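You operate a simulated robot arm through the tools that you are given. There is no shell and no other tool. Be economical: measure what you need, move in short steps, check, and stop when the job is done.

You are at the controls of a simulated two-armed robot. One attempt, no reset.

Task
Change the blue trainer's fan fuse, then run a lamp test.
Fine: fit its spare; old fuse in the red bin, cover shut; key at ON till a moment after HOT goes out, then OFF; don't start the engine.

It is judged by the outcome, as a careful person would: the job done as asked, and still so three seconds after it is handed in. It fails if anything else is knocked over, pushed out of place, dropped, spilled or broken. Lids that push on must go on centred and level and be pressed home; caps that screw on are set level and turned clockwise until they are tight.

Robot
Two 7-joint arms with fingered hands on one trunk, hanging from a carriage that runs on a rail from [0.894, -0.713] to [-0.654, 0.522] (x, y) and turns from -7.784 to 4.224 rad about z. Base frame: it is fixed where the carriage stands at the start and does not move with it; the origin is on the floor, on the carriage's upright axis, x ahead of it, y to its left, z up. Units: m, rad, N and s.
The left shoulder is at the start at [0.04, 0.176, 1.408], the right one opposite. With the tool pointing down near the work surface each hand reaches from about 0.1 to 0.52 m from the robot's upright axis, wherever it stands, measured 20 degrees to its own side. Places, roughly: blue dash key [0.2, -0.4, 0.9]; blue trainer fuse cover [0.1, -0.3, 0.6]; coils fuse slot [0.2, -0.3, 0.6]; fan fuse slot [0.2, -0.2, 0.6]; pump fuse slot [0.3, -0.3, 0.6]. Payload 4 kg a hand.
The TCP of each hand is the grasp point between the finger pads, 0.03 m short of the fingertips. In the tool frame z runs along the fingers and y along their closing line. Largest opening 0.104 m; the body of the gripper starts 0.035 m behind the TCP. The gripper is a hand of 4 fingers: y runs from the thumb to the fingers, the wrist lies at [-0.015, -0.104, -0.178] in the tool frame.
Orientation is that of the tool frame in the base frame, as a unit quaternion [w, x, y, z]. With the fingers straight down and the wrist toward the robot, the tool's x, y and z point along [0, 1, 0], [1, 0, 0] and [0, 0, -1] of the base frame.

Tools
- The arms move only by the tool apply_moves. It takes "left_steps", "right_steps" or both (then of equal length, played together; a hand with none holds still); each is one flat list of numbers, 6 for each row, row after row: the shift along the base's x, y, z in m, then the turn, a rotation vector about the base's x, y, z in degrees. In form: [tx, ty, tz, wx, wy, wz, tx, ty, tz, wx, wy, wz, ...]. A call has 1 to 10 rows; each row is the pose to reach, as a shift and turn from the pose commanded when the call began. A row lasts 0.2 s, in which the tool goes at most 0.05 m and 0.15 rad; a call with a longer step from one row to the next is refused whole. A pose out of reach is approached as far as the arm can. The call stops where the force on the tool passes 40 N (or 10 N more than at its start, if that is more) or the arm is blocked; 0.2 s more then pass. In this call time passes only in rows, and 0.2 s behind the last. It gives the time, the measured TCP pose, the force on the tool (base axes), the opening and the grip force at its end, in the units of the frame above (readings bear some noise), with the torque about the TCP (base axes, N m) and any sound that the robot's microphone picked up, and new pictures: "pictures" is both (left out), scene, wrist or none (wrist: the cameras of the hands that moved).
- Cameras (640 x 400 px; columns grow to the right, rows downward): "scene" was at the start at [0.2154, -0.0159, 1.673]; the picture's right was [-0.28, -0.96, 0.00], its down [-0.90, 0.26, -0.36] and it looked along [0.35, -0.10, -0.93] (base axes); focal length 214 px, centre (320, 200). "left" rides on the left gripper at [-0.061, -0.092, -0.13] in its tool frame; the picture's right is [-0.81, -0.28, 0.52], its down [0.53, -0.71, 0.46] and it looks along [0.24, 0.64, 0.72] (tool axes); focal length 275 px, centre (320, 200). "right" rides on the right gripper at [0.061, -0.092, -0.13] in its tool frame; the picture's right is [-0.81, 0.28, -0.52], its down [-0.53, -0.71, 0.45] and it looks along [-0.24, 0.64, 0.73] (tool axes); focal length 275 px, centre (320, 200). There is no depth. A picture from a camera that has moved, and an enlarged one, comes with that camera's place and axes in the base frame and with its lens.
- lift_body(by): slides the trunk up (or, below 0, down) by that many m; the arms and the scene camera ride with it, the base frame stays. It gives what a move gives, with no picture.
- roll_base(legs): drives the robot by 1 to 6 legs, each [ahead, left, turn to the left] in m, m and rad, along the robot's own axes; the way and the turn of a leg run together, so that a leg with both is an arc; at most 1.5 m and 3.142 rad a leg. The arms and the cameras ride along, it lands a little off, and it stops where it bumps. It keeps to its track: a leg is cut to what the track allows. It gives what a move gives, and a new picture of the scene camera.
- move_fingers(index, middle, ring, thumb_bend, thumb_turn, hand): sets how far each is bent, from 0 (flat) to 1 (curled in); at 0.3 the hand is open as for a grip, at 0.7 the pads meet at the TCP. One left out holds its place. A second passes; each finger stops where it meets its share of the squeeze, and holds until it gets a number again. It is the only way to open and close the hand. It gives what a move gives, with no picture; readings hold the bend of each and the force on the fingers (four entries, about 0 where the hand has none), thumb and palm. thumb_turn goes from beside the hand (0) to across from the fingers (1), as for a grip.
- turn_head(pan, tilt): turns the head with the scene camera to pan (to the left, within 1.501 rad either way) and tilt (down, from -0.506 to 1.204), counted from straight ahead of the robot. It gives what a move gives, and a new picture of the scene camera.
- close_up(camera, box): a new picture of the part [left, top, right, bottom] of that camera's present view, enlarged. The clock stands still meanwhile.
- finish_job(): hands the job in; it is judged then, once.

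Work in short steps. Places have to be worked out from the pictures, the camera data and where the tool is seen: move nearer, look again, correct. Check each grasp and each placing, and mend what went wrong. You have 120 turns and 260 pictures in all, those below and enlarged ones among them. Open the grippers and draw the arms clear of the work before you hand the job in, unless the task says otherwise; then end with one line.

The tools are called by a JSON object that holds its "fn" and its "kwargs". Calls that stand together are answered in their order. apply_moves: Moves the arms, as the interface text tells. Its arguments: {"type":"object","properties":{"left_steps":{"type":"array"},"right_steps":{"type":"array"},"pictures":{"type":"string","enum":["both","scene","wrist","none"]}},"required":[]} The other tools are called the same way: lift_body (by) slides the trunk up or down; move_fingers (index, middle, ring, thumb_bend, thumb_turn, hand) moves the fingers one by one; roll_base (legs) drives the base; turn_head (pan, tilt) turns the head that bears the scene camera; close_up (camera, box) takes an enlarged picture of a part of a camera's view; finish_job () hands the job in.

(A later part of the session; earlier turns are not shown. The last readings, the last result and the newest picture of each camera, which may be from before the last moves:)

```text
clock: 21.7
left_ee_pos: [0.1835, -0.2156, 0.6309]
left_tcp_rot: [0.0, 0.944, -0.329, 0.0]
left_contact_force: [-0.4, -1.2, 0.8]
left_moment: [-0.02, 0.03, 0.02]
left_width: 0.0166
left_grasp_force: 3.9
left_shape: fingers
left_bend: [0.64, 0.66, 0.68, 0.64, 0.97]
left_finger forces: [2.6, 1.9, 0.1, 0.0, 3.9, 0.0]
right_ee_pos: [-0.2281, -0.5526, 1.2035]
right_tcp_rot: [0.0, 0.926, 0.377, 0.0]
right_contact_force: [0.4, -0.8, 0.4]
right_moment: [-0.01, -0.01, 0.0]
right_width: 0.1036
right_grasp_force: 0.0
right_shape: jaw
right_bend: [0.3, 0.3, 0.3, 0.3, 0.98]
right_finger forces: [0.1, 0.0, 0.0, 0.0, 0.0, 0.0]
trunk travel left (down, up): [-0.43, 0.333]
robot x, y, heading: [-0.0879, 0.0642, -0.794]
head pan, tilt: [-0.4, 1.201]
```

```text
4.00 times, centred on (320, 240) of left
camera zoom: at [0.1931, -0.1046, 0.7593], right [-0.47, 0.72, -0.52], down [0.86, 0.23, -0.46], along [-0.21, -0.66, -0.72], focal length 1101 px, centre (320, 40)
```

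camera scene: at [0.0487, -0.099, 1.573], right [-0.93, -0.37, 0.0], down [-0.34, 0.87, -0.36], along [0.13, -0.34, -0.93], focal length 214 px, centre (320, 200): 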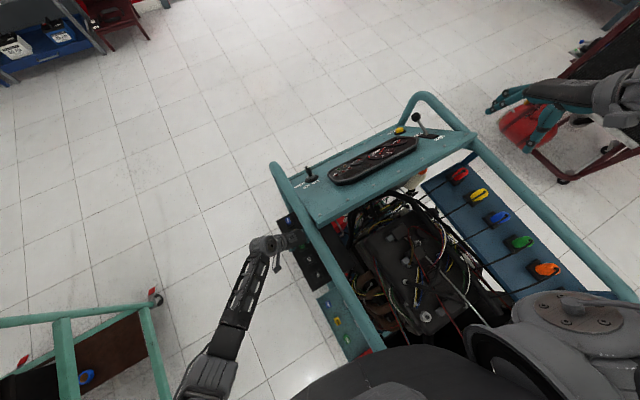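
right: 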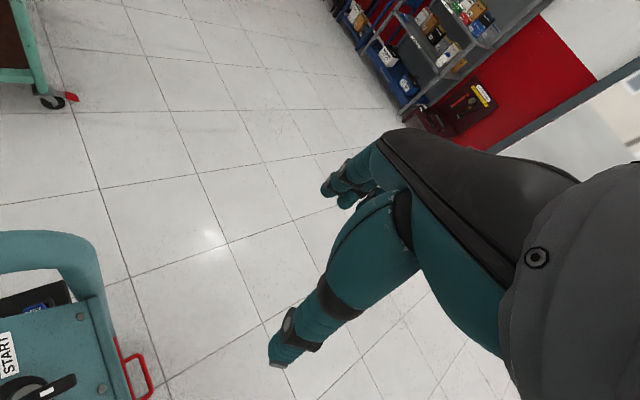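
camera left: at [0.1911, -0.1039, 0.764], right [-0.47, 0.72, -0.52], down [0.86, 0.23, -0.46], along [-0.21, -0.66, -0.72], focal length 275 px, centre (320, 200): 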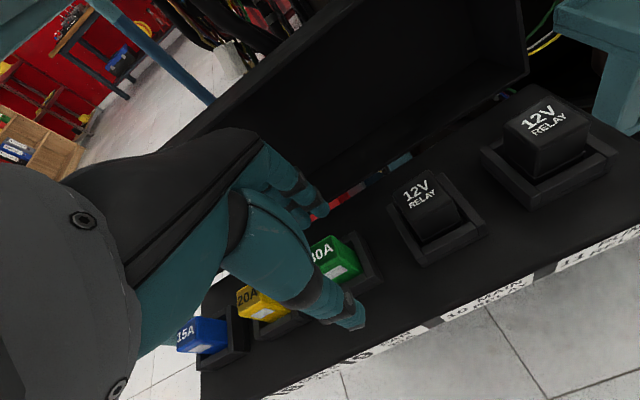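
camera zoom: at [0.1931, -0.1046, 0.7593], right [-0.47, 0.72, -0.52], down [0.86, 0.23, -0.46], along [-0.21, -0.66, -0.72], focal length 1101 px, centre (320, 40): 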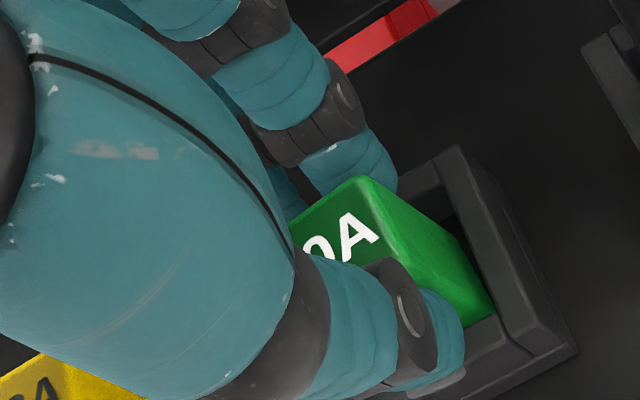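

Index, middle and thumb hold the fuse lightly. I squeeze harder, then pull straight up.

{"fn": "move_fingers", "kwargs": {"hand": "left", "index": 0.8, "middle": 0.8, "ring": 0.7, "thumb_bend": 0.8}}

{"fn": "apply_moves", "kwargs": {"left_steps": [0, 0, 0.005, 0, 0, 0, 0, 0, 0.01, 0, 0, 0, 0, 0, 0.02, 0, 0, 0, 0, 0, 0.035, 0, 0, 0], "pictures": "wrist"}}

```text
clock: 22.7
left_ee_pos: [0.1837, -0.2167, 0.6292]
left_tcp_rot: [0.0, 0.944, -0.329, -0.001]
left_contact_force: [-3.0, -4.8, 0.7]
left_moment: [-0.13, 0.1, -0.05]
left_width: 0.0142
left_grasp_force: 21.0
left_shape: fingers
left_bend: [0.73, 0.73, 0.7, 0.65, 0.95]
left_finger forces: [12.6, 11.7, 0.1, 0.0, 18.8, 0.0]
right_ee_pos: [-0.2294, -0.5532, 1.2039]
right_tcp_rot: [-0.001, 0.926, 0.376, 0.0]
right_contact_force: [0.3, -0.5, 0.4]
right_moment: [0.0, 0.01, 0.02]
right_width: 0.1039
right_grasp_force: 0.0
right_shape: jaw
right_bend: [0.3, 0.3, 0.3, 0.3, 0.98]
right_finger forces: [0.0, 0.0, 0.0, 0.1, 0.0, 0.0]
trunk travel left (down, up): [-0.43, 0.333]
robot x, y, heading: [-0.0836, 0.0673, -0.801]
head pan, tilt: [-0.4, 1.201]
```

```text
clock: 23.7
left_ee_pos: [0.1864, -0.2126, 0.6639]
left_tcp_rot: [0.0, 0.945, -0.328, 0.001]
left_contact_force: [-0.7, 0.3, -0.4]
left_moment: [0.03, 0.03, 0.02]
left_width: 0.0147
left_grasp_force: 19.6
left_shape: fingers
left_bend: [0.73, 0.74, 0.7, 0.66, 0.93]
left_finger forces: [12.6, 7.2, 0.0, 0.0, 19.8, 0.0]
right_ee_pos: [-0.2269, -0.5525, 1.2017]
right_tcp_rot: [-0.001, 0.926, 0.377, 0.0]
right_contact_force: [0.3, 0.3, -0.1]
right_moment: [0.01, 0.02, -0.03]
right_width: 0.1038
right_grasp_force: 0.0
right_shape: jaw
right_bend: [0.3, 0.3, 0.3, 0.3, 0.98]
right_finger forces: [0.0, 0.0, 0.0, 0.0, 0.0, 0.0]
trunk travel left (down, up): [-0.43, 0.333]
robot x, y, heading: [-0.0831, 0.0644, -0.797]
head pan, tilt: [-0.4, 1.201]
camera left: at [0.195, -0.1028, 0.7947], right [-0.47, 0.72, -0.52], down [0.86, 0.23, -0.45], along [-0.21, -0.66, -0.73], focal length 275 px, centre (320, 200)
```

left: 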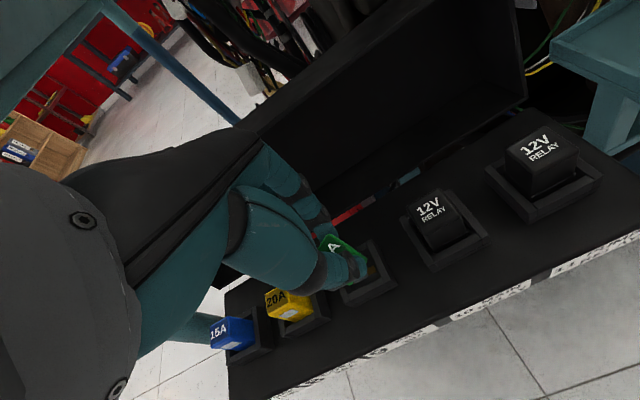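

The fuse came out. I lift a bit further and check the grip and the empty slot.

{"fn": "apply_moves", "kwargs": {"left_steps": [0.01, 0.01, 0.04, 0, 0, 0, 0.03, 0.035, 0.07, 0, 0, 0, 0.05, 0.06, 0.07, 0, 0, 0], "pictures": "wrist"}}

{"fn": "close_up", "kwargs": {"camera": "left", "box": [270, 170, 430, 270]}}

```text
clock: 24.5
left_ee_pos: [0.2349, -0.1528, 0.735]
left_tcp_rot: [0.0, 0.945, -0.328, 0.0]
left_contact_force: [-0.8, -0.1, -0.6]
left_moment: [-0.05, -0.01, 0.0]
left_width: 0.0146
left_grasp_force: 19.8
left_shape: fingers
left_bend: [0.73, 0.74, 0.7, 0.66, 0.93]
left_finger forces: [12.6, 7.3, 0.0, 0.0, 19.8, 0.0]
right_ee_pos: [-0.2279, -0.5524, 1.203]
right_tcp_rot: [-0.001, 0.926, 0.377, -0.001]
right_contact_force: [-0.4, -0.1, -0.3]
right_moment: [-0.01, 0.0, -0.01]
right_width: 0.1036
right_grasp_force: 0.1
right_shape: jaw
right_bend: [0.3, 0.3, 0.3, 0.3, 0.98]
right_finger forces: [0.1, 0.1, 0.1, 0.1, 0.1, 0.0]
trunk travel left (down, up): [-0.43, 0.333]
robot x, y, heading: [-0.0891, 0.0694, -0.794]
head pan, tilt: [-0.4, 1.201]
camera left: at [0.2445, -0.0427, 0.8658], right [-0.47, 0.72, -0.52], down [0.86, 0.23, -0.46], along [-0.21, -0.66, -0.72], focal length 275 px, centre (320, 200)
```

left: 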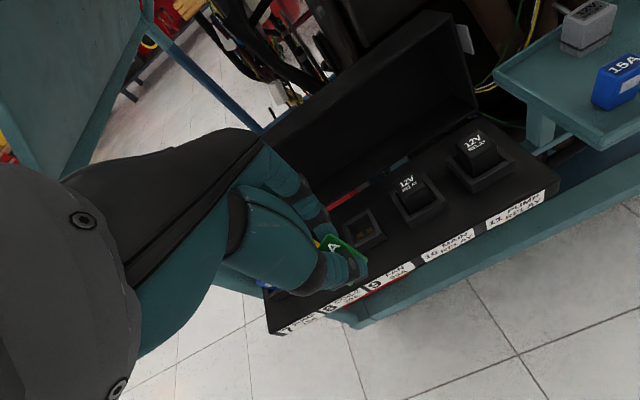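

```text
4.00 times, centred on (350, 220) of left
camera zoom: at [0.2445, -0.0427, 0.8658], right [-0.47, 0.72, -0.52], down [0.86, 0.23, -0.46], along [-0.21, -0.66, -0.72], focal length 1101 px, centre (200, 120)
```

zoom: 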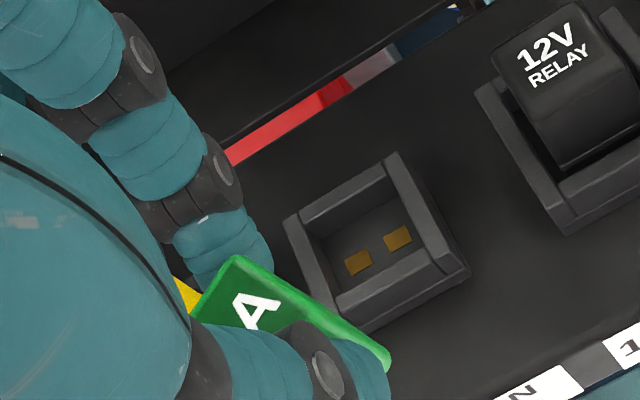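

The slot is empty with two contacts at about z 0.577, centred at (0.184, -0.2135). Before driving back toward the bin, I check the clearance between my left arm and the other trolley.

{"fn": "turn_head", "kwargs": {"pan": 0.7, "tilt": 1.15}}

```text
clock: 25.8
left_ee_pos: [0.2338, -0.1538, 0.7356]
left_tcp_rot: [0.0, 0.945, -0.328, 0.0]
left_contact_force: [-0.3, 0.0, 0.6]
left_moment: [0.02, 0.0, -0.01]
left_width: 0.0145
left_grasp_force: 20.0
left_shape: fingers
left_bend: [0.73, 0.74, 0.7, 0.66, 0.93]
left_finger forces: [12.6, 7.3, 0.0, 0.1, 19.9, 0.1]
right_ee_pos: [-0.2279, -0.5524, 1.202]
right_tcp_rot: [0.0, 0.926, 0.377, 0.001]
right_contact_force: [0.3, 0.0, -0.4]
right_moment: [0.02, 0.03, 0.0]
right_width: 0.1037
right_grasp_force: 0.1
right_shape: jaw
right_bend: [0.3, 0.3, 0.3, 0.3, 0.98]
right_finger forces: [0.0, 0.0, 0.1, 0.1, 0.1, 0.0]
trunk travel left (down, up): [-0.43, 0.333]
robot x, y, heading: [-0.0858, 0.0659, -0.795]
head pan, tilt: [0.7, 1.15]
camera scene: at [0.0876, -0.0528, 1.5759], right [-0.1, -1.0, 0.0], down [-0.91, 0.09, -0.41], along [0.41, -0.04, -0.91], focal length 214 px, centre (320, 200)
```

scene: 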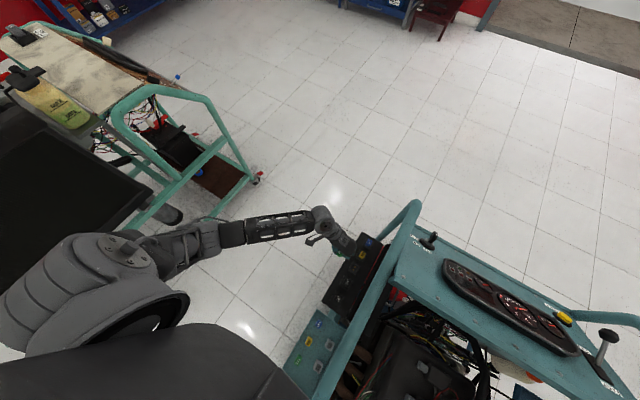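

The other trolley keeps about 0.65 m from the rail line, while my arm stays within 0.4 m, so that side is clear. I check the right-rear side too before backing up.

{"fn": "turn_head", "kwargs": {"pan": -1.5, "tilt": 0.7}}

{"fn": "turn_head", "kwargs": {"pan": 1.5, "tilt": 0.7}}

```text
clock: 27.9
left_ee_pos: [0.2344, -0.1537, 0.7353]
left_tcp_rot: [0.0, 0.945, -0.328, 0.0]
left_contact_force: [-0.1, 0.2, -1.0]
left_moment: [0.01, 0.0, 0.0]
left_width: 0.0147
left_grasp_force: 19.9
left_shape: fingers
left_bend: [0.73, 0.74, 0.7, 0.66, 0.93]
left_finger forces: [12.6, 7.3, 0.0, 0.1, 19.9, 0.0]
right_ee_pos: [-0.2287, -0.5533, 1.2033]
right_tcp_rot: [0.001, 0.926, 0.377, 0.0]
right_contact_force: [0.6, -0.4, -0.3]
right_moment: [0.02, 0.02, -0.01]
right_width: 0.1038
right_grasp_force: 0.0
right_shape: jaw
right_bend: [0.3, 0.3, 0.3, 0.3, 0.98]
right_finger forces: [0.1, 0.1, 0.0, 0.0, 0.0, 0.0]
trunk travel left (down, up): [-0.43, 0.333]
robot x, y, heading: [-0.0842, 0.0678, -0.799]
head pan, tilt: [-1.499, 0.7]
camera scene: at [-0.0281, -0.1105, 1.609], right [-0.75, 0.66, 0.0], down [0.43, 0.48, -0.76], along [-0.51, -0.57, -0.64], focal length 214 px, centre (320, 200)
```

scene: 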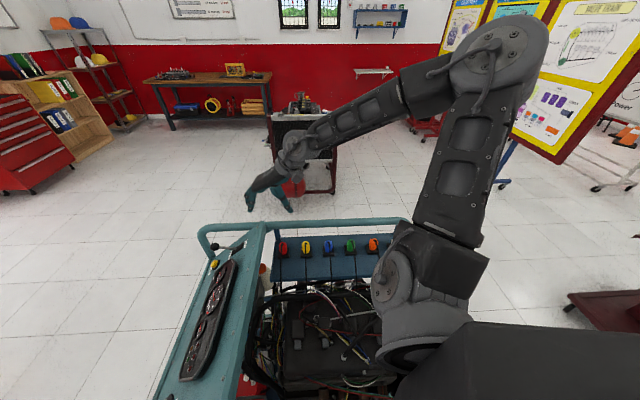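

```text
clock: 30.5
left_ee_pos: [0.2352, -0.1541, 0.7352]
left_tcp_rot: [0.0, 0.945, -0.328, 0.0]
left_contact_force: [-0.2, 0.1, 0.8]
left_moment: [-0.03, 0.0, 0.01]
left_width: 0.0145
left_grasp_force: 20.0
left_shape: fingers
left_bend: [0.73, 0.74, 0.7, 0.66, 0.93]
left_finger forces: [12.7, 7.3, 0.1, 0.0, 19.9, 0.1]
right_ee_pos: [-0.2286, -0.5533, 1.2025]
right_tcp_rot: [0.0, 0.926, 0.377, 0.0]
right_contact_force: [0.2, -0.2, 0.0]
right_moment: [0.0, 0.02, 0.02]
right_width: 0.1035
right_grasp_force: 0.0
right_shape: jaw
right_bend: [0.3, 0.3, 0.3, 0.3, 0.98]
right_finger forces: [0.0, 0.0, 0.0, 0.0, 0.0, 0.0]
trunk travel left (down, up): [-0.43, 0.333]
robot x, y, heading: [-0.0819, 0.07, -0.793]
head pan, tilt: [1.499, 0.7]
camera scene: at [0.0932, 0.0078, 1.609], right [0.65, -0.76, 0.0], down [-0.49, -0.42, -0.76], along [0.58, 0.49, -0.64], focal length 214 px, centre (320, 200)
```

scene: 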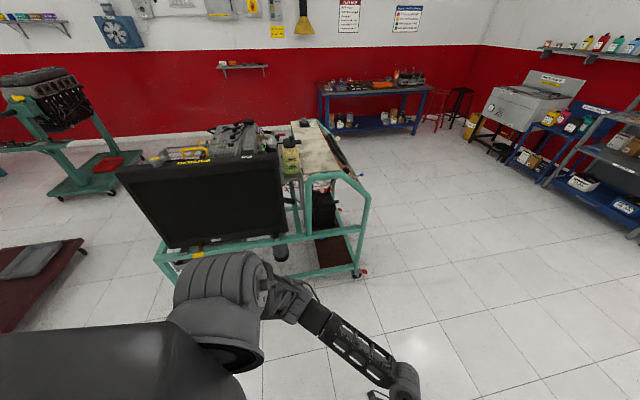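

Everything behind is far off. I raise the carried fuse slightly and back up 0.45 m along the rail.

{"fn": "roll_base", "kwargs": {"legs": [[-0.46, 0, 0]]}}

{"fn": "turn_head", "kwargs": {"pan": 0, "tilt": 1.2}}

{"fn": "close_up", "kwargs": {"camera": "scene", "box": [280, 180, 440, 280]}}

```text
clock: 33.2
left_ee_pos: [-0.1138, 0.1245, 0.7359]
left_tcp_rot: [0.0, 0.945, -0.328, 0.001]
left_contact_force: [-0.1, 0.4, 0.4]
left_moment: [-0.01, -0.01, 0.0]
left_width: 0.0146
left_grasp_force: 19.9
left_shape: fingers
left_bend: [0.73, 0.74, 0.7, 0.66, 0.93]
left_finger forces: [12.6, 7.4, 0.0, 0.1, 20.0, 0.1]
right_ee_pos: [-0.5757, -0.2766, 1.2037]
right_tcp_rot: [0.0, 0.926, 0.377, -0.001]
right_contact_force: [0.9, -0.5, 0.7]
right_moment: [-0.02, 0.03, 0.02]
right_width: 0.1036
right_grasp_force: 0.0
right_shape: jaw
right_bend: [0.3, 0.3, 0.3, 0.3, 0.98]
right_finger forces: [0.0, 0.0, 0.0, 0.1, 0.0, 0.0]
trunk travel left (down, up): [-0.43, 0.333]
robot x, y, heading: [-0.4284, 0.3448, -0.794]
head pan, tilt: [1.499, 0.7]
camera scene: at [-0.2549, 0.2856, 1.609], right [0.65, -0.76, 0.0], down [-0.49, -0.42, -0.76], along [0.58, 0.49, -0.64], focal length 214 px, centre (320, 200)
```

scene: 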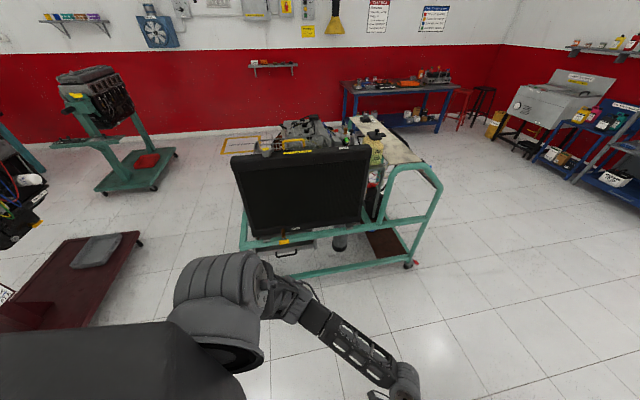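

```text
clock: 34.8
left_ee_pos: [-0.1123, 0.1232, 0.7351]
left_tcp_rot: [0.0, 0.945, -0.327, 0.0]
left_contact_force: [0.7, 0.3, 0.2]
left_moment: [-0.03, -0.03, 0.04]
left_width: 0.0145
left_grasp_force: 20.0
left_shape: fingers
left_bend: [0.73, 0.74, 0.7, 0.66, 0.93]
left_finger forces: [12.5, 7.3, 0.0, 0.1, 19.9, 0.0]
right_ee_pos: [-0.5758, -0.2759, 1.2034]
right_tcp_rot: [0.0, 0.926, 0.377, 0.0]
right_contact_force: [0.3, 0.4, 0.2]
right_moment: [-0.02, 0.02, 0.02]
right_width: 0.1037
right_grasp_force: 0.1
right_shape: jaw
right_bend: [0.3, 0.3, 0.3, 0.3, 0.98]
right_finger forces: [0.0, 0.0, 0.0, 0.1, 0.0, 0.0]
trunk travel left (down, up): [-0.43, 0.333]
robot x, y, heading: [-0.4338, 0.3461, -0.797]
head pan, tilt: [0.0, 1.201]
camera scene: at [-0.2805, 0.1907, 1.5731], right [-0.71, -0.7, 0.0], down [-0.65, 0.67, -0.36], along [0.25, -0.26, -0.93], focal length 214 px, centre (320, 200)
```

scene: 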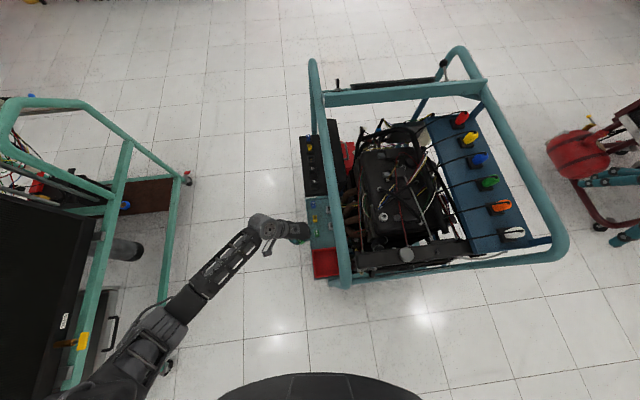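

```text
4.00 times, centred on (360, 230) of scene
camera zoom: at [-0.2805, 0.1907, 1.5731], right [-0.71, -0.7, 0.0], down [-0.65, 0.67, -0.36], along [0.25, -0.26, -0.93], focal length 858 px, centre (160, 80)
```

zoom: 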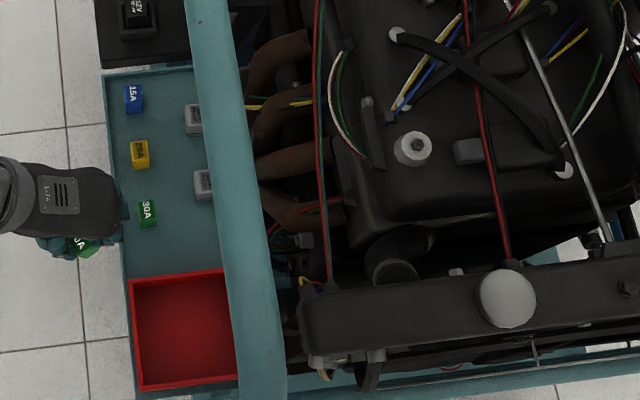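

I place the bin centre at about (-0.238, 0.113) and the spare at (-0.122, 0.048). I move the held fuse over the bin.

{"fn": "apply_moves", "kwargs": {"left_steps": [-0.04, 0, 0, 0, 0, 0, -0.08, 0, 0, 0, 0, 0, -0.11, -0.005, 0, 0, 0, 0, -0.125, -0.01, -0.01, 0, 0, 0], "pictures": "both"}}

{"fn": "close_up", "kwargs": {"camera": "scene", "box": [280, 220, 376, 280]}}

```text
clock: 35.8
left_ee_pos: [-0.2386, 0.1145, 0.7249]
left_tcp_rot: [0.0, 0.945, -0.328, 0.0]
left_contact_force: [0.1, 0.8, 0.5]
left_moment: [0.01, -0.01, 0.03]
left_width: 0.0146
left_grasp_force: 20.0
left_shape: fingers
left_bend: [0.73, 0.74, 0.7, 0.66, 0.93]
left_finger forces: [12.6, 7.3, 0.0, 0.1, 20.0, 0.0]
right_ee_pos: [-0.5752, -0.2764, 1.2019]
right_tcp_rot: [0.0, 0.926, 0.377, 0.0]
right_contact_force: [0.2, -0.4, 0.4]
right_moment: [0.02, 0.0, -0.03]
right_width: 0.1035
right_grasp_force: 0.0
right_shape: jaw
right_bend: [0.3, 0.3, 0.3, 0.3, 0.98]
right_finger forces: [0.0, 0.0, 0.1, 0.0, 0.0, 0.0]
trunk travel left (down, up): [-0.43, 0.333]
robot x, y, heading: [-0.4346, 0.3479, -0.797]
head pan, tilt: [0.0, 1.201]
camera scene: at [-0.2806, 0.1906, 1.5731], right [-0.71, -0.7, 0.0], down [-0.65, 0.67, -0.36], along [0.25, -0.26, -0.93], focal length 214 px, centre (320, 200)
camera left: at [-0.2303, 0.2255, 0.855], right [-0.47, 0.72, -0.52], down [0.86, 0.23, -0.46], along [-0.21, -0.66, -0.72], focal length 275 px, centre (320, 200)
```

scene: 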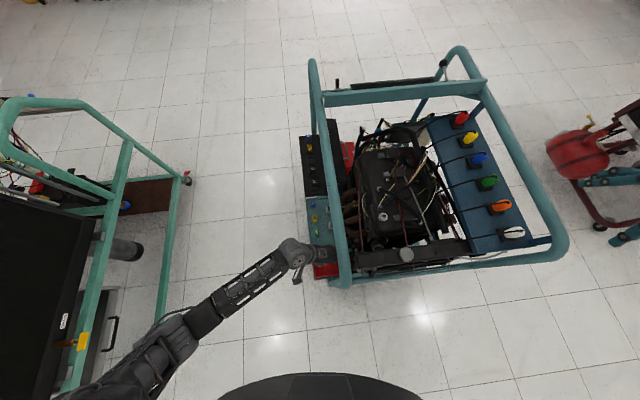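
left: 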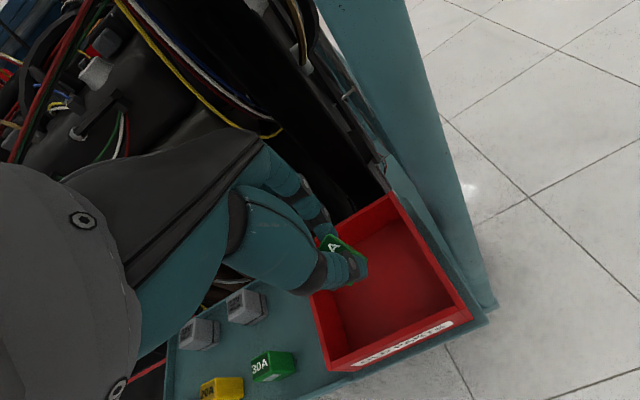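

```text
6.67 times, centred on (328, 250) of scene
camera zoom: at [-0.2806, 0.1906, 1.5731], right [-0.71, -0.7, 0.0], down [-0.65, 0.67, -0.36], along [0.25, -0.26, -0.93], focal length 1430 px, centre (267, -133)
```

zoom: 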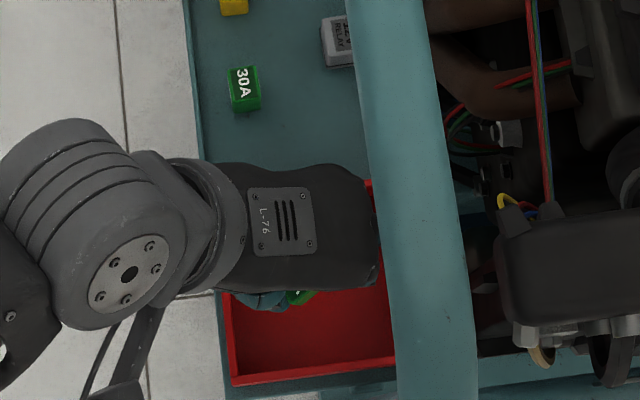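

The fuse is centred over the bin. I lower it into the bin mouth and open the fingers.

{"fn": "apply_moves", "kwargs": {"left_steps": [0, 0, -0.035, 0, 0, 0, 0, 0, -0.062, 0, 0, 0], "pictures": "wrist"}}

```text
clock: 36.4
left_ee_pos: [-0.2383, 0.1159, 0.6633]
left_tcp_rot: [0.0, 0.945, -0.328, 0.0]
left_contact_force: [0.8, 0.2, 0.7]
left_moment: [0.01, -0.02, 0.01]
left_width: 0.0147
left_grasp_force: 20.0
left_shape: fingers
left_bend: [0.73, 0.74, 0.7, 0.66, 0.93]
left_finger forces: [12.5, 7.3, 0.1, 0.0, 19.9, 0.2]
right_ee_pos: [-0.5764, -0.2752, 1.2031]
right_tcp_rot: [0.0, 0.926, 0.377, -0.001]
right_contact_force: [0.0, -0.4, -0.2]
right_moment: [0.0, -0.03, 0.03]
right_width: 0.1036
right_grasp_force: 0.1
right_shape: jaw
right_bend: [0.3, 0.3, 0.3, 0.3, 0.98]
right_finger forces: [0.0, 0.0, 0.0, 0.0, 0.1, 0.0]
trunk travel left (down, up): [-0.43, 0.333]
robot x, y, heading: [-0.4334, 0.3489, -0.793]
head pan, tilt: [0.0, 1.201]
camera left: at [-0.2302, 0.2263, 0.7934], right [-0.47, 0.72, -0.52], down [0.86, 0.23, -0.46], along [-0.21, -0.66, -0.72], focal length 275 px, centre (320, 200)
```

left: 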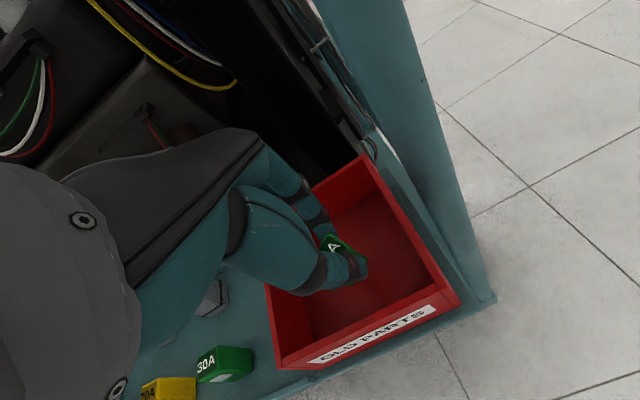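

The fuse is inside the bin labelled "OLD PARTS". I lower it a touch more and release.

{"fn": "apply_moves", "kwargs": {"left_steps": [-0.008, 0.006, -0.01, 0, 0, 0], "pictures": "none"}}

{"fn": "move_fingers", "kwargs": {"hand": "left", "index": 0.5, "middle": 0.5, "ring": 0.5, "thumb_bend": 0.5}}

{"fn": "apply_moves", "kwargs": {"left_steps": [0, 0, 0.03, 0, 0, 0, 0, 0, 0.07, 0, 0, 0], "pictures": "wrist"}}

```text
clock: 36.8
left_ee_pos: [-0.2465, 0.1213, 0.6531]
left_tcp_rot: [0.0, 0.945, -0.328, 0.0]
left_contact_force: [-0.3, -0.1, -0.5]
left_moment: [0.01, 0.03, -0.02]
left_width: 0.0148
left_grasp_force: 20.5
left_shape: fingers
left_bend: [0.73, 0.74, 0.7, 0.66, 0.93]
left_finger forces: [12.7, 7.2, 0.0, 0.1, 19.9, 0.0]
right_ee_pos: [-0.5763, -0.2763, 1.2032]
right_tcp_rot: [-0.001, 0.926, 0.377, 0.0]
right_contact_force: [0.4, -0.3, -0.4]
right_moment: [0.03, -0.01, -0.02]
right_width: 0.1035
right_grasp_force: 0.1
right_shape: jaw
right_bend: [0.3, 0.3, 0.3, 0.3, 0.98]
right_finger forces: [0.0, 0.0, 0.0, 0.1, 0.1, 0.0]
trunk travel left (down, up): [-0.43, 0.333]
robot x, y, heading: [-0.4312, 0.3459, -0.794]
head pan, tilt: [0.0, 1.201]
```

```text
clock: 37.8
left_ee_pos: [-0.2476, 0.1209, 0.6541]
left_tcp_rot: [0.0, 0.945, -0.327, -0.001]
left_contact_force: [0.3, 0.5, -0.4]
left_moment: [0.01, -0.04, 0.01]
left_width: 0.0516
left_grasp_force: 0.0
left_shape: fingers
left_bend: [0.5, 0.5, 0.5, 0.5, 0.97]
left_finger forces: [0.1, 0.0, 0.0, 0.0, 0.0, 0.0]
right_ee_pos: [-0.5751, -0.2755, 1.2032]
right_tcp_rot: [0.001, 0.926, 0.377, 0.0]
right_contact_force: [0.6, 0.2, 0.3]
right_moment: [-0.03, 0.01, -0.02]
right_width: 0.1037
right_grasp_force: 0.0
right_shape: jaw
right_bend: [0.3, 0.3, 0.3, 0.3, 0.98]
right_finger forces: [0.0, 0.0, 0.0, 0.1, 0.0, 0.0]
trunk travel left (down, up): [-0.43, 0.333]
robot x, y, heading: [-0.4324, 0.3466, -0.799]
head pan, tilt: [0.0, 1.201]
```

```text
clock: 38.4
left_ee_pos: [-0.2457, 0.1228, 0.7244]
left_tcp_rot: [0.0, 0.945, -0.327, 0.0]
left_contact_force: [0.6, 0.7, 0.2]
left_moment: [-0.02, 0.02, 0.01]
left_width: 0.0518
left_grasp_force: 0.1
left_shape: fingers
left_bend: [0.5, 0.5, 0.5, 0.5, 0.97]
left_finger forces: [0.0, 0.0, 0.0, 0.0, 0.0, 0.0]
right_ee_pos: [-0.5752, -0.2767, 1.2026]
right_tcp_rot: [0.0, 0.926, 0.377, 0.0]
right_contact_force: [0.2, -0.4, 0.7]
right_moment: [0.01, 0.0, -0.01]
right_width: 0.1039
right_grasp_force: 0.1
right_shape: jaw
right_bend: [0.3, 0.3, 0.3, 0.3, 0.98]
right_finger forces: [0.0, 0.0, 0.0, 0.0, 0.1, 0.1]
trunk travel left (down, up): [-0.43, 0.333]
robot x, y, heading: [-0.4319, 0.3448, -0.795]
head pan, tilt: [0.0, 1.201]
camera left: at [-0.237, 0.2315, 0.8548], right [-0.47, 0.72, -0.52], down [0.86, 0.23, -0.46], along [-0.21, -0.66, -0.72], focal length 275 px, centre (320, 200)
```

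left: 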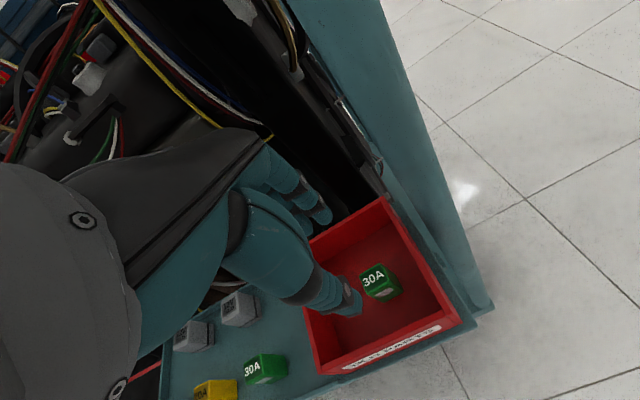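

The old fuse stands in the red bin. Next I position the hand just outside of the spare to measure it.

{"fn": "apply_moves", "kwargs": {"left_steps": [0.04, 0.0, 0, 0, 0, 0, 0.085, 0.0, 0, 0, 0, 0, 0.13, -0.005, 0, 0, 0, 0, 0.17, -0.01, 0, 0, 0, 0], "pictures": "wrist"}}

{"fn": "close_up", "kwargs": {"camera": "left", "box": [290, 170, 418, 250]}}

{"fn": "close_up", "kwargs": {"camera": "scene", "box": [296, 205, 360, 245]}}

```text
clock: 39.4
left_ee_pos: [-0.0752, 0.11, 0.7223]
left_tcp_rot: [0.001, 0.945, -0.326, 0.0]
left_contact_force: [-0.2, 0.1, 0.1]
left_moment: [0.02, 0.03, 0.01]
left_width: 0.0516
left_grasp_force: 0.1
left_shape: fingers
left_bend: [0.5, 0.5, 0.5, 0.5, 0.97]
left_finger forces: [0.0, 0.0, 0.0, 0.1, 0.0, 0.0]
right_ee_pos: [-0.5764, -0.2761, 1.2034]
right_tcp_rot: [0.001, 0.926, 0.377, 0.0]
right_contact_force: [-1.3, 0.2, 0.9]
right_moment: [-0.03, 0.01, 0.02]
right_width: 0.1036
right_grasp_force: 0.1
right_shape: jaw
right_bend: [0.3, 0.3, 0.3, 0.3, 0.98]
right_finger forces: [0.0, 0.0, 0.0, 0.1, 0.0, 0.1]
trunk travel left (down, up): [-0.43, 0.333]
robot x, y, heading: [-0.4341, 0.345, -0.796]
head pan, tilt: [0.0, 1.201]
camera left: at [-0.067, 0.2207, 0.8525], right [-0.47, 0.72, -0.52], down [0.86, 0.23, -0.46], along [-0.21, -0.66, -0.72], focal length 275 px, centre (320, 200)
```

left: 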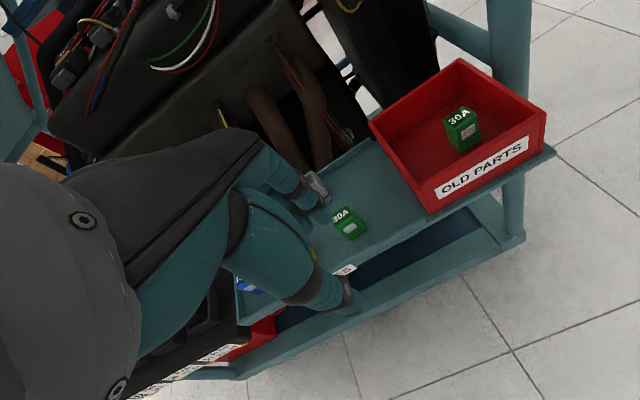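

```text
5.00 times, centred on (354, 210) of left
camera zoom: at [-0.067, 0.2207, 0.8525], right [-0.47, 0.72, -0.52], down [0.86, 0.23, -0.46], along [-0.21, -0.66, -0.72], focal length 1376 px, centre (150, 150)
```

zoom: 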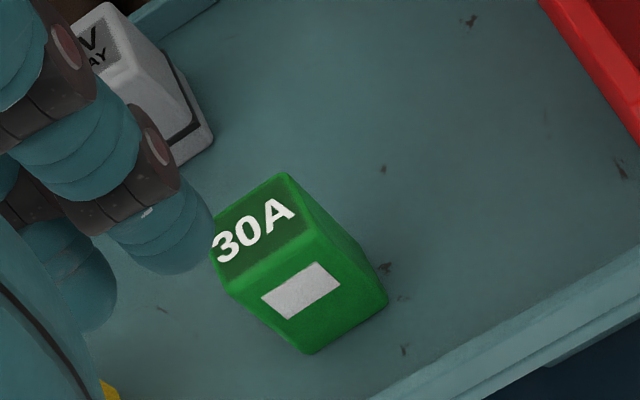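

```text
10.00 times, centred on (328, 225) of scene
camera zoom: at [-0.2803, 0.1905, 1.5731], right [-0.71, -0.7, 0.0], down [-0.65, 0.67, -0.36], along [0.25, -0.26, -0.93], focal length 2145 px, centre (240, -50)
```

zoom: 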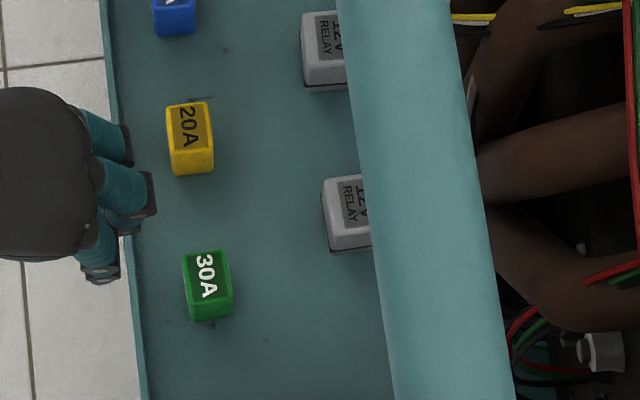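

The spare's top is at about (-0.1225, 0.0495, 0.622), in nearly the same alignment as the slot. I move above it.

{"fn": "apply_moves", "kwargs": {"left_steps": [-0.024, -0.03, 0, 0, 0, 0, -0.0473, -0.0605, -0.01, 0, 0, 0, -0.0473, -0.0605, -0.04, 0, 0, 0], "pictures": "wrist"}}

{"fn": "close_up", "kwargs": {"camera": "left", "box": [270, 220, 398, 300]}}

{"fn": "close_up", "kwargs": {"camera": "scene", "box": [296, 205, 360, 245]}}

```text
clock: 40.2
left_ee_pos: [-0.124, 0.0518, 0.6822]
left_tcp_rot: [0.0, 0.945, -0.327, -0.001]
left_contact_force: [0.5, 1.2, 0.5]
left_moment: [-0.01, 0.01, 0.02]
left_width: 0.0516
left_grasp_force: 0.0
left_shape: fingers
left_bend: [0.5, 0.5, 0.5, 0.5, 0.97]
left_finger forces: [0.0, 0.0, 0.1, 0.0, 0.0, 0.0]
right_ee_pos: [-0.5765, -0.276, 1.2023]
right_tcp_rot: [-0.001, 0.926, 0.377, 0.0]
right_contact_force: [0.3, 0.0, -0.4]
right_moment: [0.0, -0.01, 0.0]
right_width: 0.1036
right_grasp_force: 0.0
right_shape: jaw
right_bend: [0.3, 0.3, 0.3, 0.3, 0.98]
right_finger forces: [0.0, 0.0, 0.0, 0.1, 0.0, 0.1]
trunk travel left (down, up): [-0.43, 0.333]
robot x, y, heading: [-0.4307, 0.3435, -0.798]
head pan, tilt: [0.0, 1.201]
camera left: at [-0.1146, 0.1618, 0.8116], right [-0.47, 0.72, -0.52], down [0.86, 0.23, -0.46], along [-0.21, -0.66, -0.72], focal length 275 px, centre (320, 200)
```

left: 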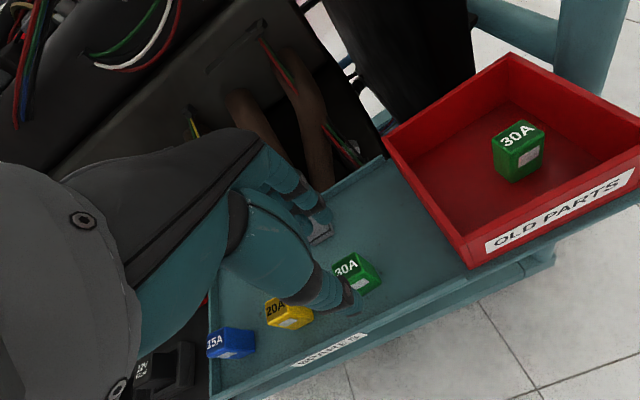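

```text
5.00 times, centred on (334, 260) of left
camera zoom: at [-0.1146, 0.1618, 0.8116], right [-0.47, 0.72, -0.52], down [0.86, 0.23, -0.46], along [-0.21, -0.66, -0.72], focal length 1376 px, centre (250, -100)
```

zoom: 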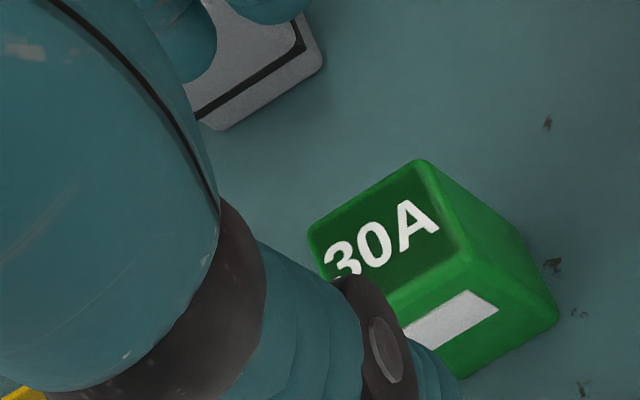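

```text
10.00 times, centred on (328, 225) of scene
camera zoom: at [-0.2807, 0.1907, 1.573], right [-0.71, -0.7, 0.0], down [-0.65, 0.67, -0.36], along [0.25, -0.26, -0.93], focal length 2145 px, centre (240, -50)
```

zoom: 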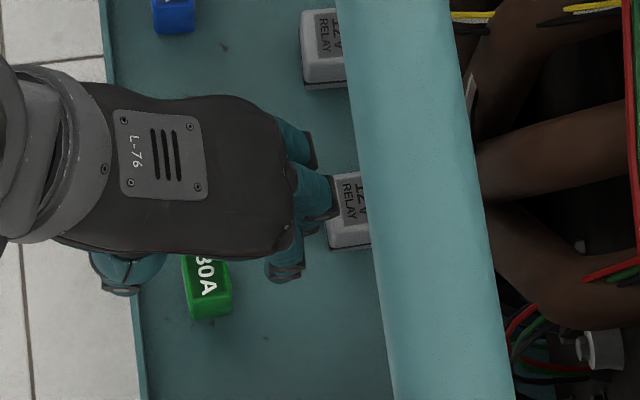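

In this view the index finger is in line with the TCP, and middle and ring sit toward the dash, close to the grey relay. I pre-close those fingers to clear the relay before lowering.

{"fn": "move_fingers", "kwargs": {"hand": "left", "index": 0.57, "middle": 0.57, "ring": 0.58, "thumb_bend": 0.52}}

{"fn": "close_up", "kwargs": {"camera": "scene", "box": [296, 205, 360, 245]}}

```text
clock: 41.2
left_ee_pos: [-0.123, 0.0513, 0.6822]
left_tcp_rot: [0.0, 0.945, -0.327, 0.0]
left_contact_force: [-0.3, 0.4, 0.1]
left_moment: [0.0, 0.0, 0.01]
left_width: 0.0421
left_grasp_force: 0.0
left_shape: fingers
left_bend: [0.56, 0.56, 0.57, 0.52, 0.97]
left_finger forces: [0.0, 0.0, 0.0, 0.0, 0.0, 0.0]
right_ee_pos: [-0.5769, -0.276, 1.2031]
right_tcp_rot: [0.0, 0.926, 0.377, 0.0]
right_contact_force: [0.4, 0.3, -0.7]
right_moment: [0.01, -0.01, 0.0]
right_width: 0.1035
right_grasp_force: 0.1
right_shape: jaw
right_bend: [0.3, 0.3, 0.3, 0.3, 0.98]
right_finger forces: [0.0, 0.0, 0.0, 0.0, 0.1, 0.0]
trunk travel left (down, up): [-0.43, 0.333]
robot x, y, heading: [-0.4346, 0.3464, -0.798]
head pan, tilt: [0.0, 1.201]
```

```text
10.00 times, centred on (328, 225) of scene
camera zoom: at [-0.2805, 0.1906, 1.573], right [-0.71, -0.7, 0.0], down [-0.65, 0.67, -0.36], along [0.25, -0.26, -0.93], focal length 2145 px, centre (240, -50)
```

zoom: 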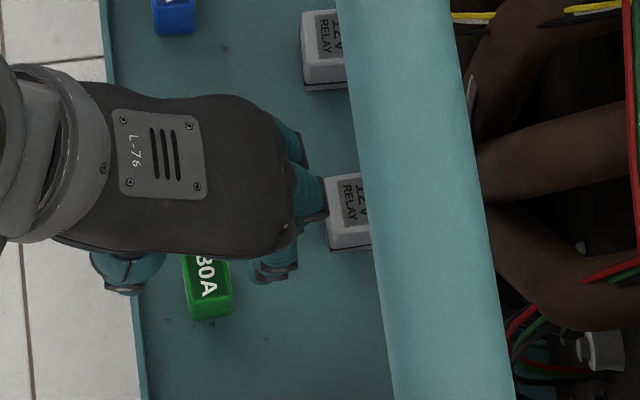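

There's a small gap to the relay. I shift 2 mm outward and lower to grip height.

{"fn": "apply_moves", "kwargs": {"left_steps": [0.0015, 0.001, -0.02, 0, 0, 0, 0.002, 0.001, -0.04, 0, 0, 0, 0.002, 0.001, -0.048, 0, 0, 0], "pictures": "wrist"}}

{"fn": "close_up", "kwargs": {"camera": "left", "box": [250, 190, 410, 290]}}

{"fn": "close_up", "kwargs": {"camera": "scene", "box": [296, 205, 360, 245]}}

```text
clock: 42.0
left_ee_pos: [-0.121, 0.0512, 0.6334]
left_tcp_rot: [0.001, 0.945, -0.327, 0.0]
left_contact_force: [-0.6, 0.5, -0.2]
left_moment: [0.02, 0.01, 0.0]
left_width: 0.0421
left_grasp_force: 0.1
left_shape: fingers
left_bend: [0.56, 0.56, 0.57, 0.52, 0.97]
left_finger forces: [0.0, 0.1, 0.0, 0.1, 0.1, 0.1]
right_ee_pos: [-0.5761, -0.2762, 1.2019]
right_tcp_rot: [0.0, 0.926, 0.376, 0.001]
right_contact_force: [-0.7, -0.1, 0.1]
right_moment: [0.0, -0.03, -0.03]
right_width: 0.1038
right_grasp_force: 0.0
right_shape: jaw
right_bend: [0.3, 0.3, 0.3, 0.3, 0.98]
right_finger forces: [0.1, 0.1, 0.0, 0.0, 0.0, 0.1]
trunk travel left (down, up): [-0.43, 0.333]
robot x, y, heading: [-0.4312, 0.346, -0.798]
head pan, tilt: [0.0, 1.201]
camera left: at [-0.1127, 0.1619, 0.764], right [-0.47, 0.72, -0.52], down [0.86, 0.23, -0.46], along [-0.21, -0.66, -0.72], focal length 275 px, centre (320, 200)
```

left: 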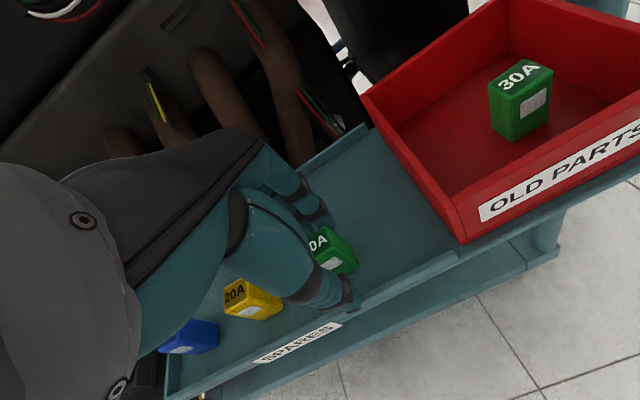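

```text
4.00 times, centred on (330, 240) of left
camera zoom: at [-0.1127, 0.1619, 0.764], right [-0.47, 0.72, -0.52], down [0.86, 0.23, -0.46], along [-0.21, -0.66, -0.72], focal length 1101 px, centre (280, 40)
```

zoom: 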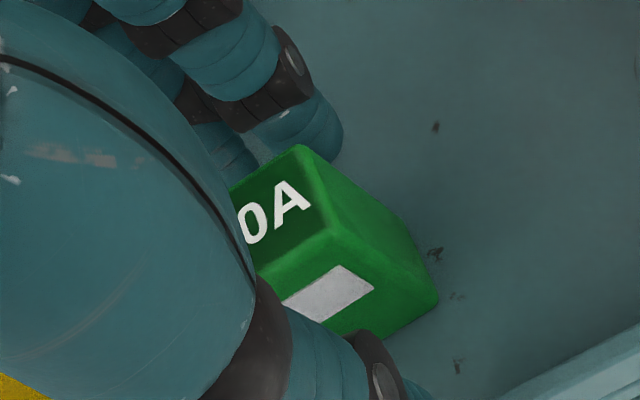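

```text
10.00 times, centred on (328, 225) of scene
camera zoom: at [-0.2805, 0.1906, 1.5731], right [-0.71, -0.7, 0.0], down [-0.65, 0.67, -0.36], along [0.25, -0.26, -0.93], focal length 2145 px, centre (240, -50)
```

zoom: 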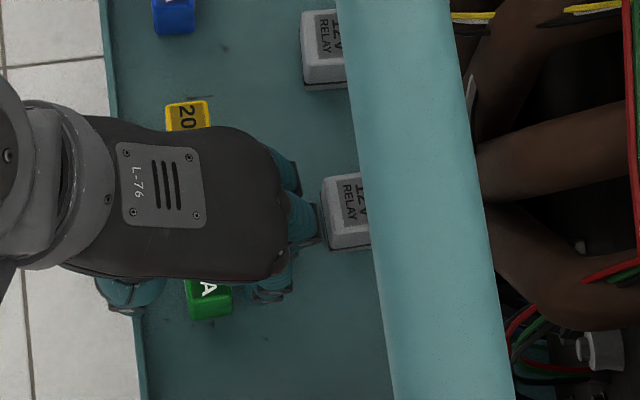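

Centred. I close the grip the same way as before.

{"fn": "move_fingers", "kwargs": {"hand": "left", "index": 0.68, "middle": 0.68, "ring": 0.64, "thumb_bend": 0.68}}

{"fn": "move_fingers", "kwargs": {"hand": "left", "index": 0.8, "middle": 0.8, "thumb_bend": 0.8}}

{"fn": "apply_moves", "kwargs": {"left_steps": [0, 0, 0.01, 0, 0, 0, 0, 0, 0.04, 0, 0, 0, 0.01, 0.01, 0.07, 0, 0, 0, 0.03, 0.035, 0.09, 0, 0, 0, 0.05, 0.063, 0.1, 0, 0, 0], "pictures": "wrist"}}

{"fn": "close_up", "kwargs": {"camera": "left", "box": [270, 190, 430, 290]}}

```text
clock: 43.0
left_ee_pos: [-0.1218, 0.0522, 0.6339]
left_tcp_rot: [0.0, 0.945, -0.327, 0.001]
left_contact_force: [0.5, 0.6, 0.3]
left_moment: [0.01, -0.01, -0.03]
left_width: 0.0165
left_grasp_force: 4.1
left_shape: fingers
left_bend: [0.65, 0.67, 0.64, 0.63, 0.97]
left_finger forces: [2.7, 1.5, 0.1, 0.1, 3.9, 0.0]
right_ee_pos: [-0.5755, -0.2772, 1.2028]
right_tcp_rot: [-0.001, 0.926, 0.377, 0.0]
right_contact_force: [-0.5, 0.2, 0.4]
right_moment: [0.02, 0.03, -0.02]
right_width: 0.1035
right_grasp_force: 0.0
right_shape: jaw
right_bend: [0.3, 0.3, 0.3, 0.3, 0.98]
right_finger forces: [0.1, 0.0, 0.0, 0.0, 0.0, 0.0]
trunk travel left (down, up): [-0.43, 0.333]
robot x, y, heading: [-0.4331, 0.3454, -0.798]
head pan, tilt: [0.0, 1.201]
```

```text
clock: 44.0
left_ee_pos: [-0.1216, 0.0528, 0.6345]
left_tcp_rot: [0.0, 0.945, -0.327, 0.0]
left_contact_force: [0.8, 0.2, -0.4]
left_moment: [-0.01, 0.03, 0.0]
left_width: 0.0157
left_grasp_force: 18.9
left_shape: fingers
left_bend: [0.75, 0.78, 0.64, 0.63, 0.93]
left_finger forces: [10.3, 8.7, 0.0, 0.0, 19.2, 0.1]
right_ee_pos: [-0.5756, -0.2766, 1.2021]
right_tcp_rot: [0.0, 0.926, 0.377, 0.0]
right_contact_force: [-0.1, -0.3, -0.9]
right_moment: [-0.03, 0.01, 0.01]
right_width: 0.1039
right_grasp_force: 0.0
right_shape: jaw
right_bend: [0.3, 0.3, 0.3, 0.3, 0.98]
right_finger forces: [0.0, 0.0, 0.0, 0.1, 0.1, 0.1]
trunk travel left (down, up): [-0.43, 0.333]
robot x, y, heading: [-0.4328, 0.3459, -0.794]
head pan, tilt: [0.0, 1.201]
```

```text
clock: 45.2
left_ee_pos: [-0.0708, 0.1171, 0.7337]
left_tcp_rot: [0.0, 0.945, -0.328, -0.001]
left_contact_force: [-0.3, 0.1, -0.5]
left_moment: [-0.01, 0.01, -0.02]
left_width: 0.0155
left_grasp_force: 18.9
left_shape: fingers
left_bend: [0.75, 0.78, 0.64, 0.63, 0.93]
left_finger forces: [10.3, 8.8, 0.1, 0.0, 19.3, 0.1]
right_ee_pos: [-0.5751, -0.2762, 1.202]
right_tcp_rot: [-0.001, 0.927, 0.376, 0.0]
right_contact_force: [-0.1, -0.2, -0.2]
right_moment: [-0.01, -0.03, 0.0]
right_width: 0.1034
right_grasp_force: 0.1
right_shape: jaw
right_bend: [0.3, 0.3, 0.3, 0.3, 0.98]
right_finger forces: [0.0, 0.0, 0.1, 0.0, 0.0, 0.0]
trunk travel left (down, up): [-0.43, 0.333]
robot x, y, heading: [-0.4315, 0.3433, -0.793]
head pan, tilt: [0.0, 1.201]
camera left: at [-0.0619, 0.2258, 0.8645], right [-0.47, 0.72, -0.52], down [0.86, 0.23, -0.45], along [-0.21, -0.66, -0.72], focal length 275 px, centre (320, 200)
```

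left: 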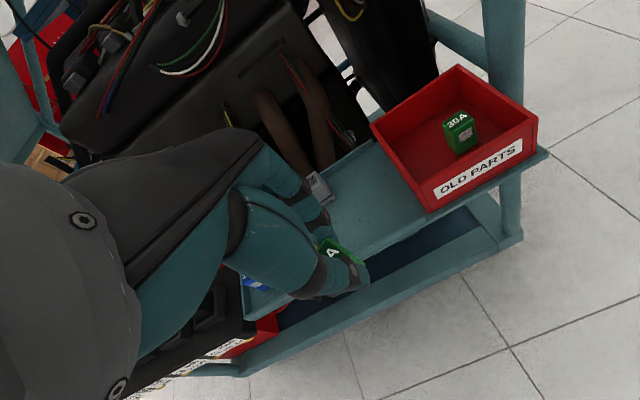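

```text
4.00 times, centred on (350, 240) of left
camera zoom: at [-0.0619, 0.2258, 0.8645], right [-0.47, 0.72, -0.52], down [0.86, 0.23, -0.45], along [-0.21, -0.66, -0.72], focal length 1101 px, centre (200, 40)
```

zoom: 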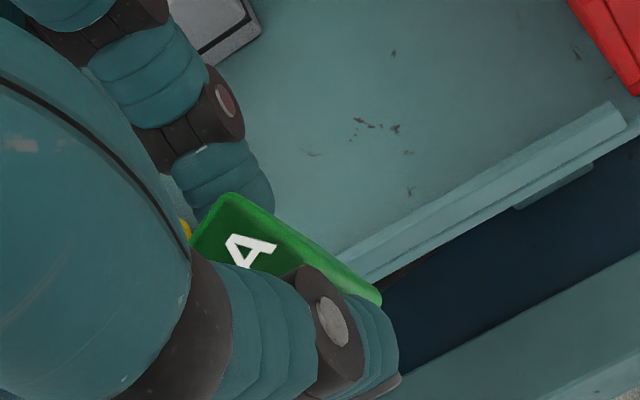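

The spare is held the same way as the old fuse, about 2–3 mm further outward in the hand. I drive back to the fuse box.

{"fn": "roll_base", "kwargs": {"legs": [[0.46, 0, 0]]}}

```text
clock: 48.0
left_ee_pos: [0.2826, -0.168, 0.7343]
left_tcp_rot: [-0.001, 0.945, -0.327, -0.001]
left_contact_force: [0.4, 0.6, -1.0]
left_moment: [-0.02, -0.01, -0.01]
left_width: 0.0154
left_grasp_force: 19.2
left_shape: fingers
left_bend: [0.75, 0.78, 0.64, 0.63, 0.93]
left_finger forces: [10.4, 8.8, 0.0, 0.1, 19.3, 0.0]
right_ee_pos: [-0.2206, -0.5581, 1.2027]
right_tcp_rot: [0.0, 0.926, 0.377, 0.0]
right_contact_force: [0.3, 0.0, -0.2]
right_moment: [0.0, 0.02, -0.01]
right_width: 0.1037
right_grasp_force: 0.0
right_shape: jaw
right_bend: [0.3, 0.3, 0.3, 0.3, 0.98]
right_finger forces: [0.1, 0.0, 0.0, 0.0, 0.0, 0.0]
trunk travel left (down, up): [-0.43, 0.333]
robot x, y, heading: [-0.0784, 0.0652, -0.793]
head pan, tilt: [0.0, 1.201]
camera scene: at [0.0737, -0.0918, 1.5731], right [-0.72, -0.7, 0.0], down [-0.65, 0.67, -0.36], along [0.25, -0.26, -0.93], focal length 214 px, centre (320, 200)
```

scene: 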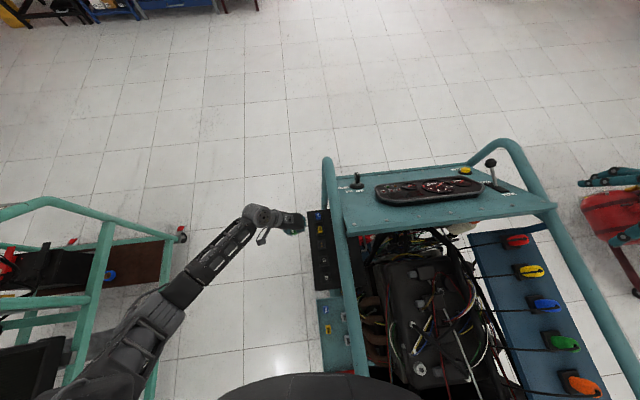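

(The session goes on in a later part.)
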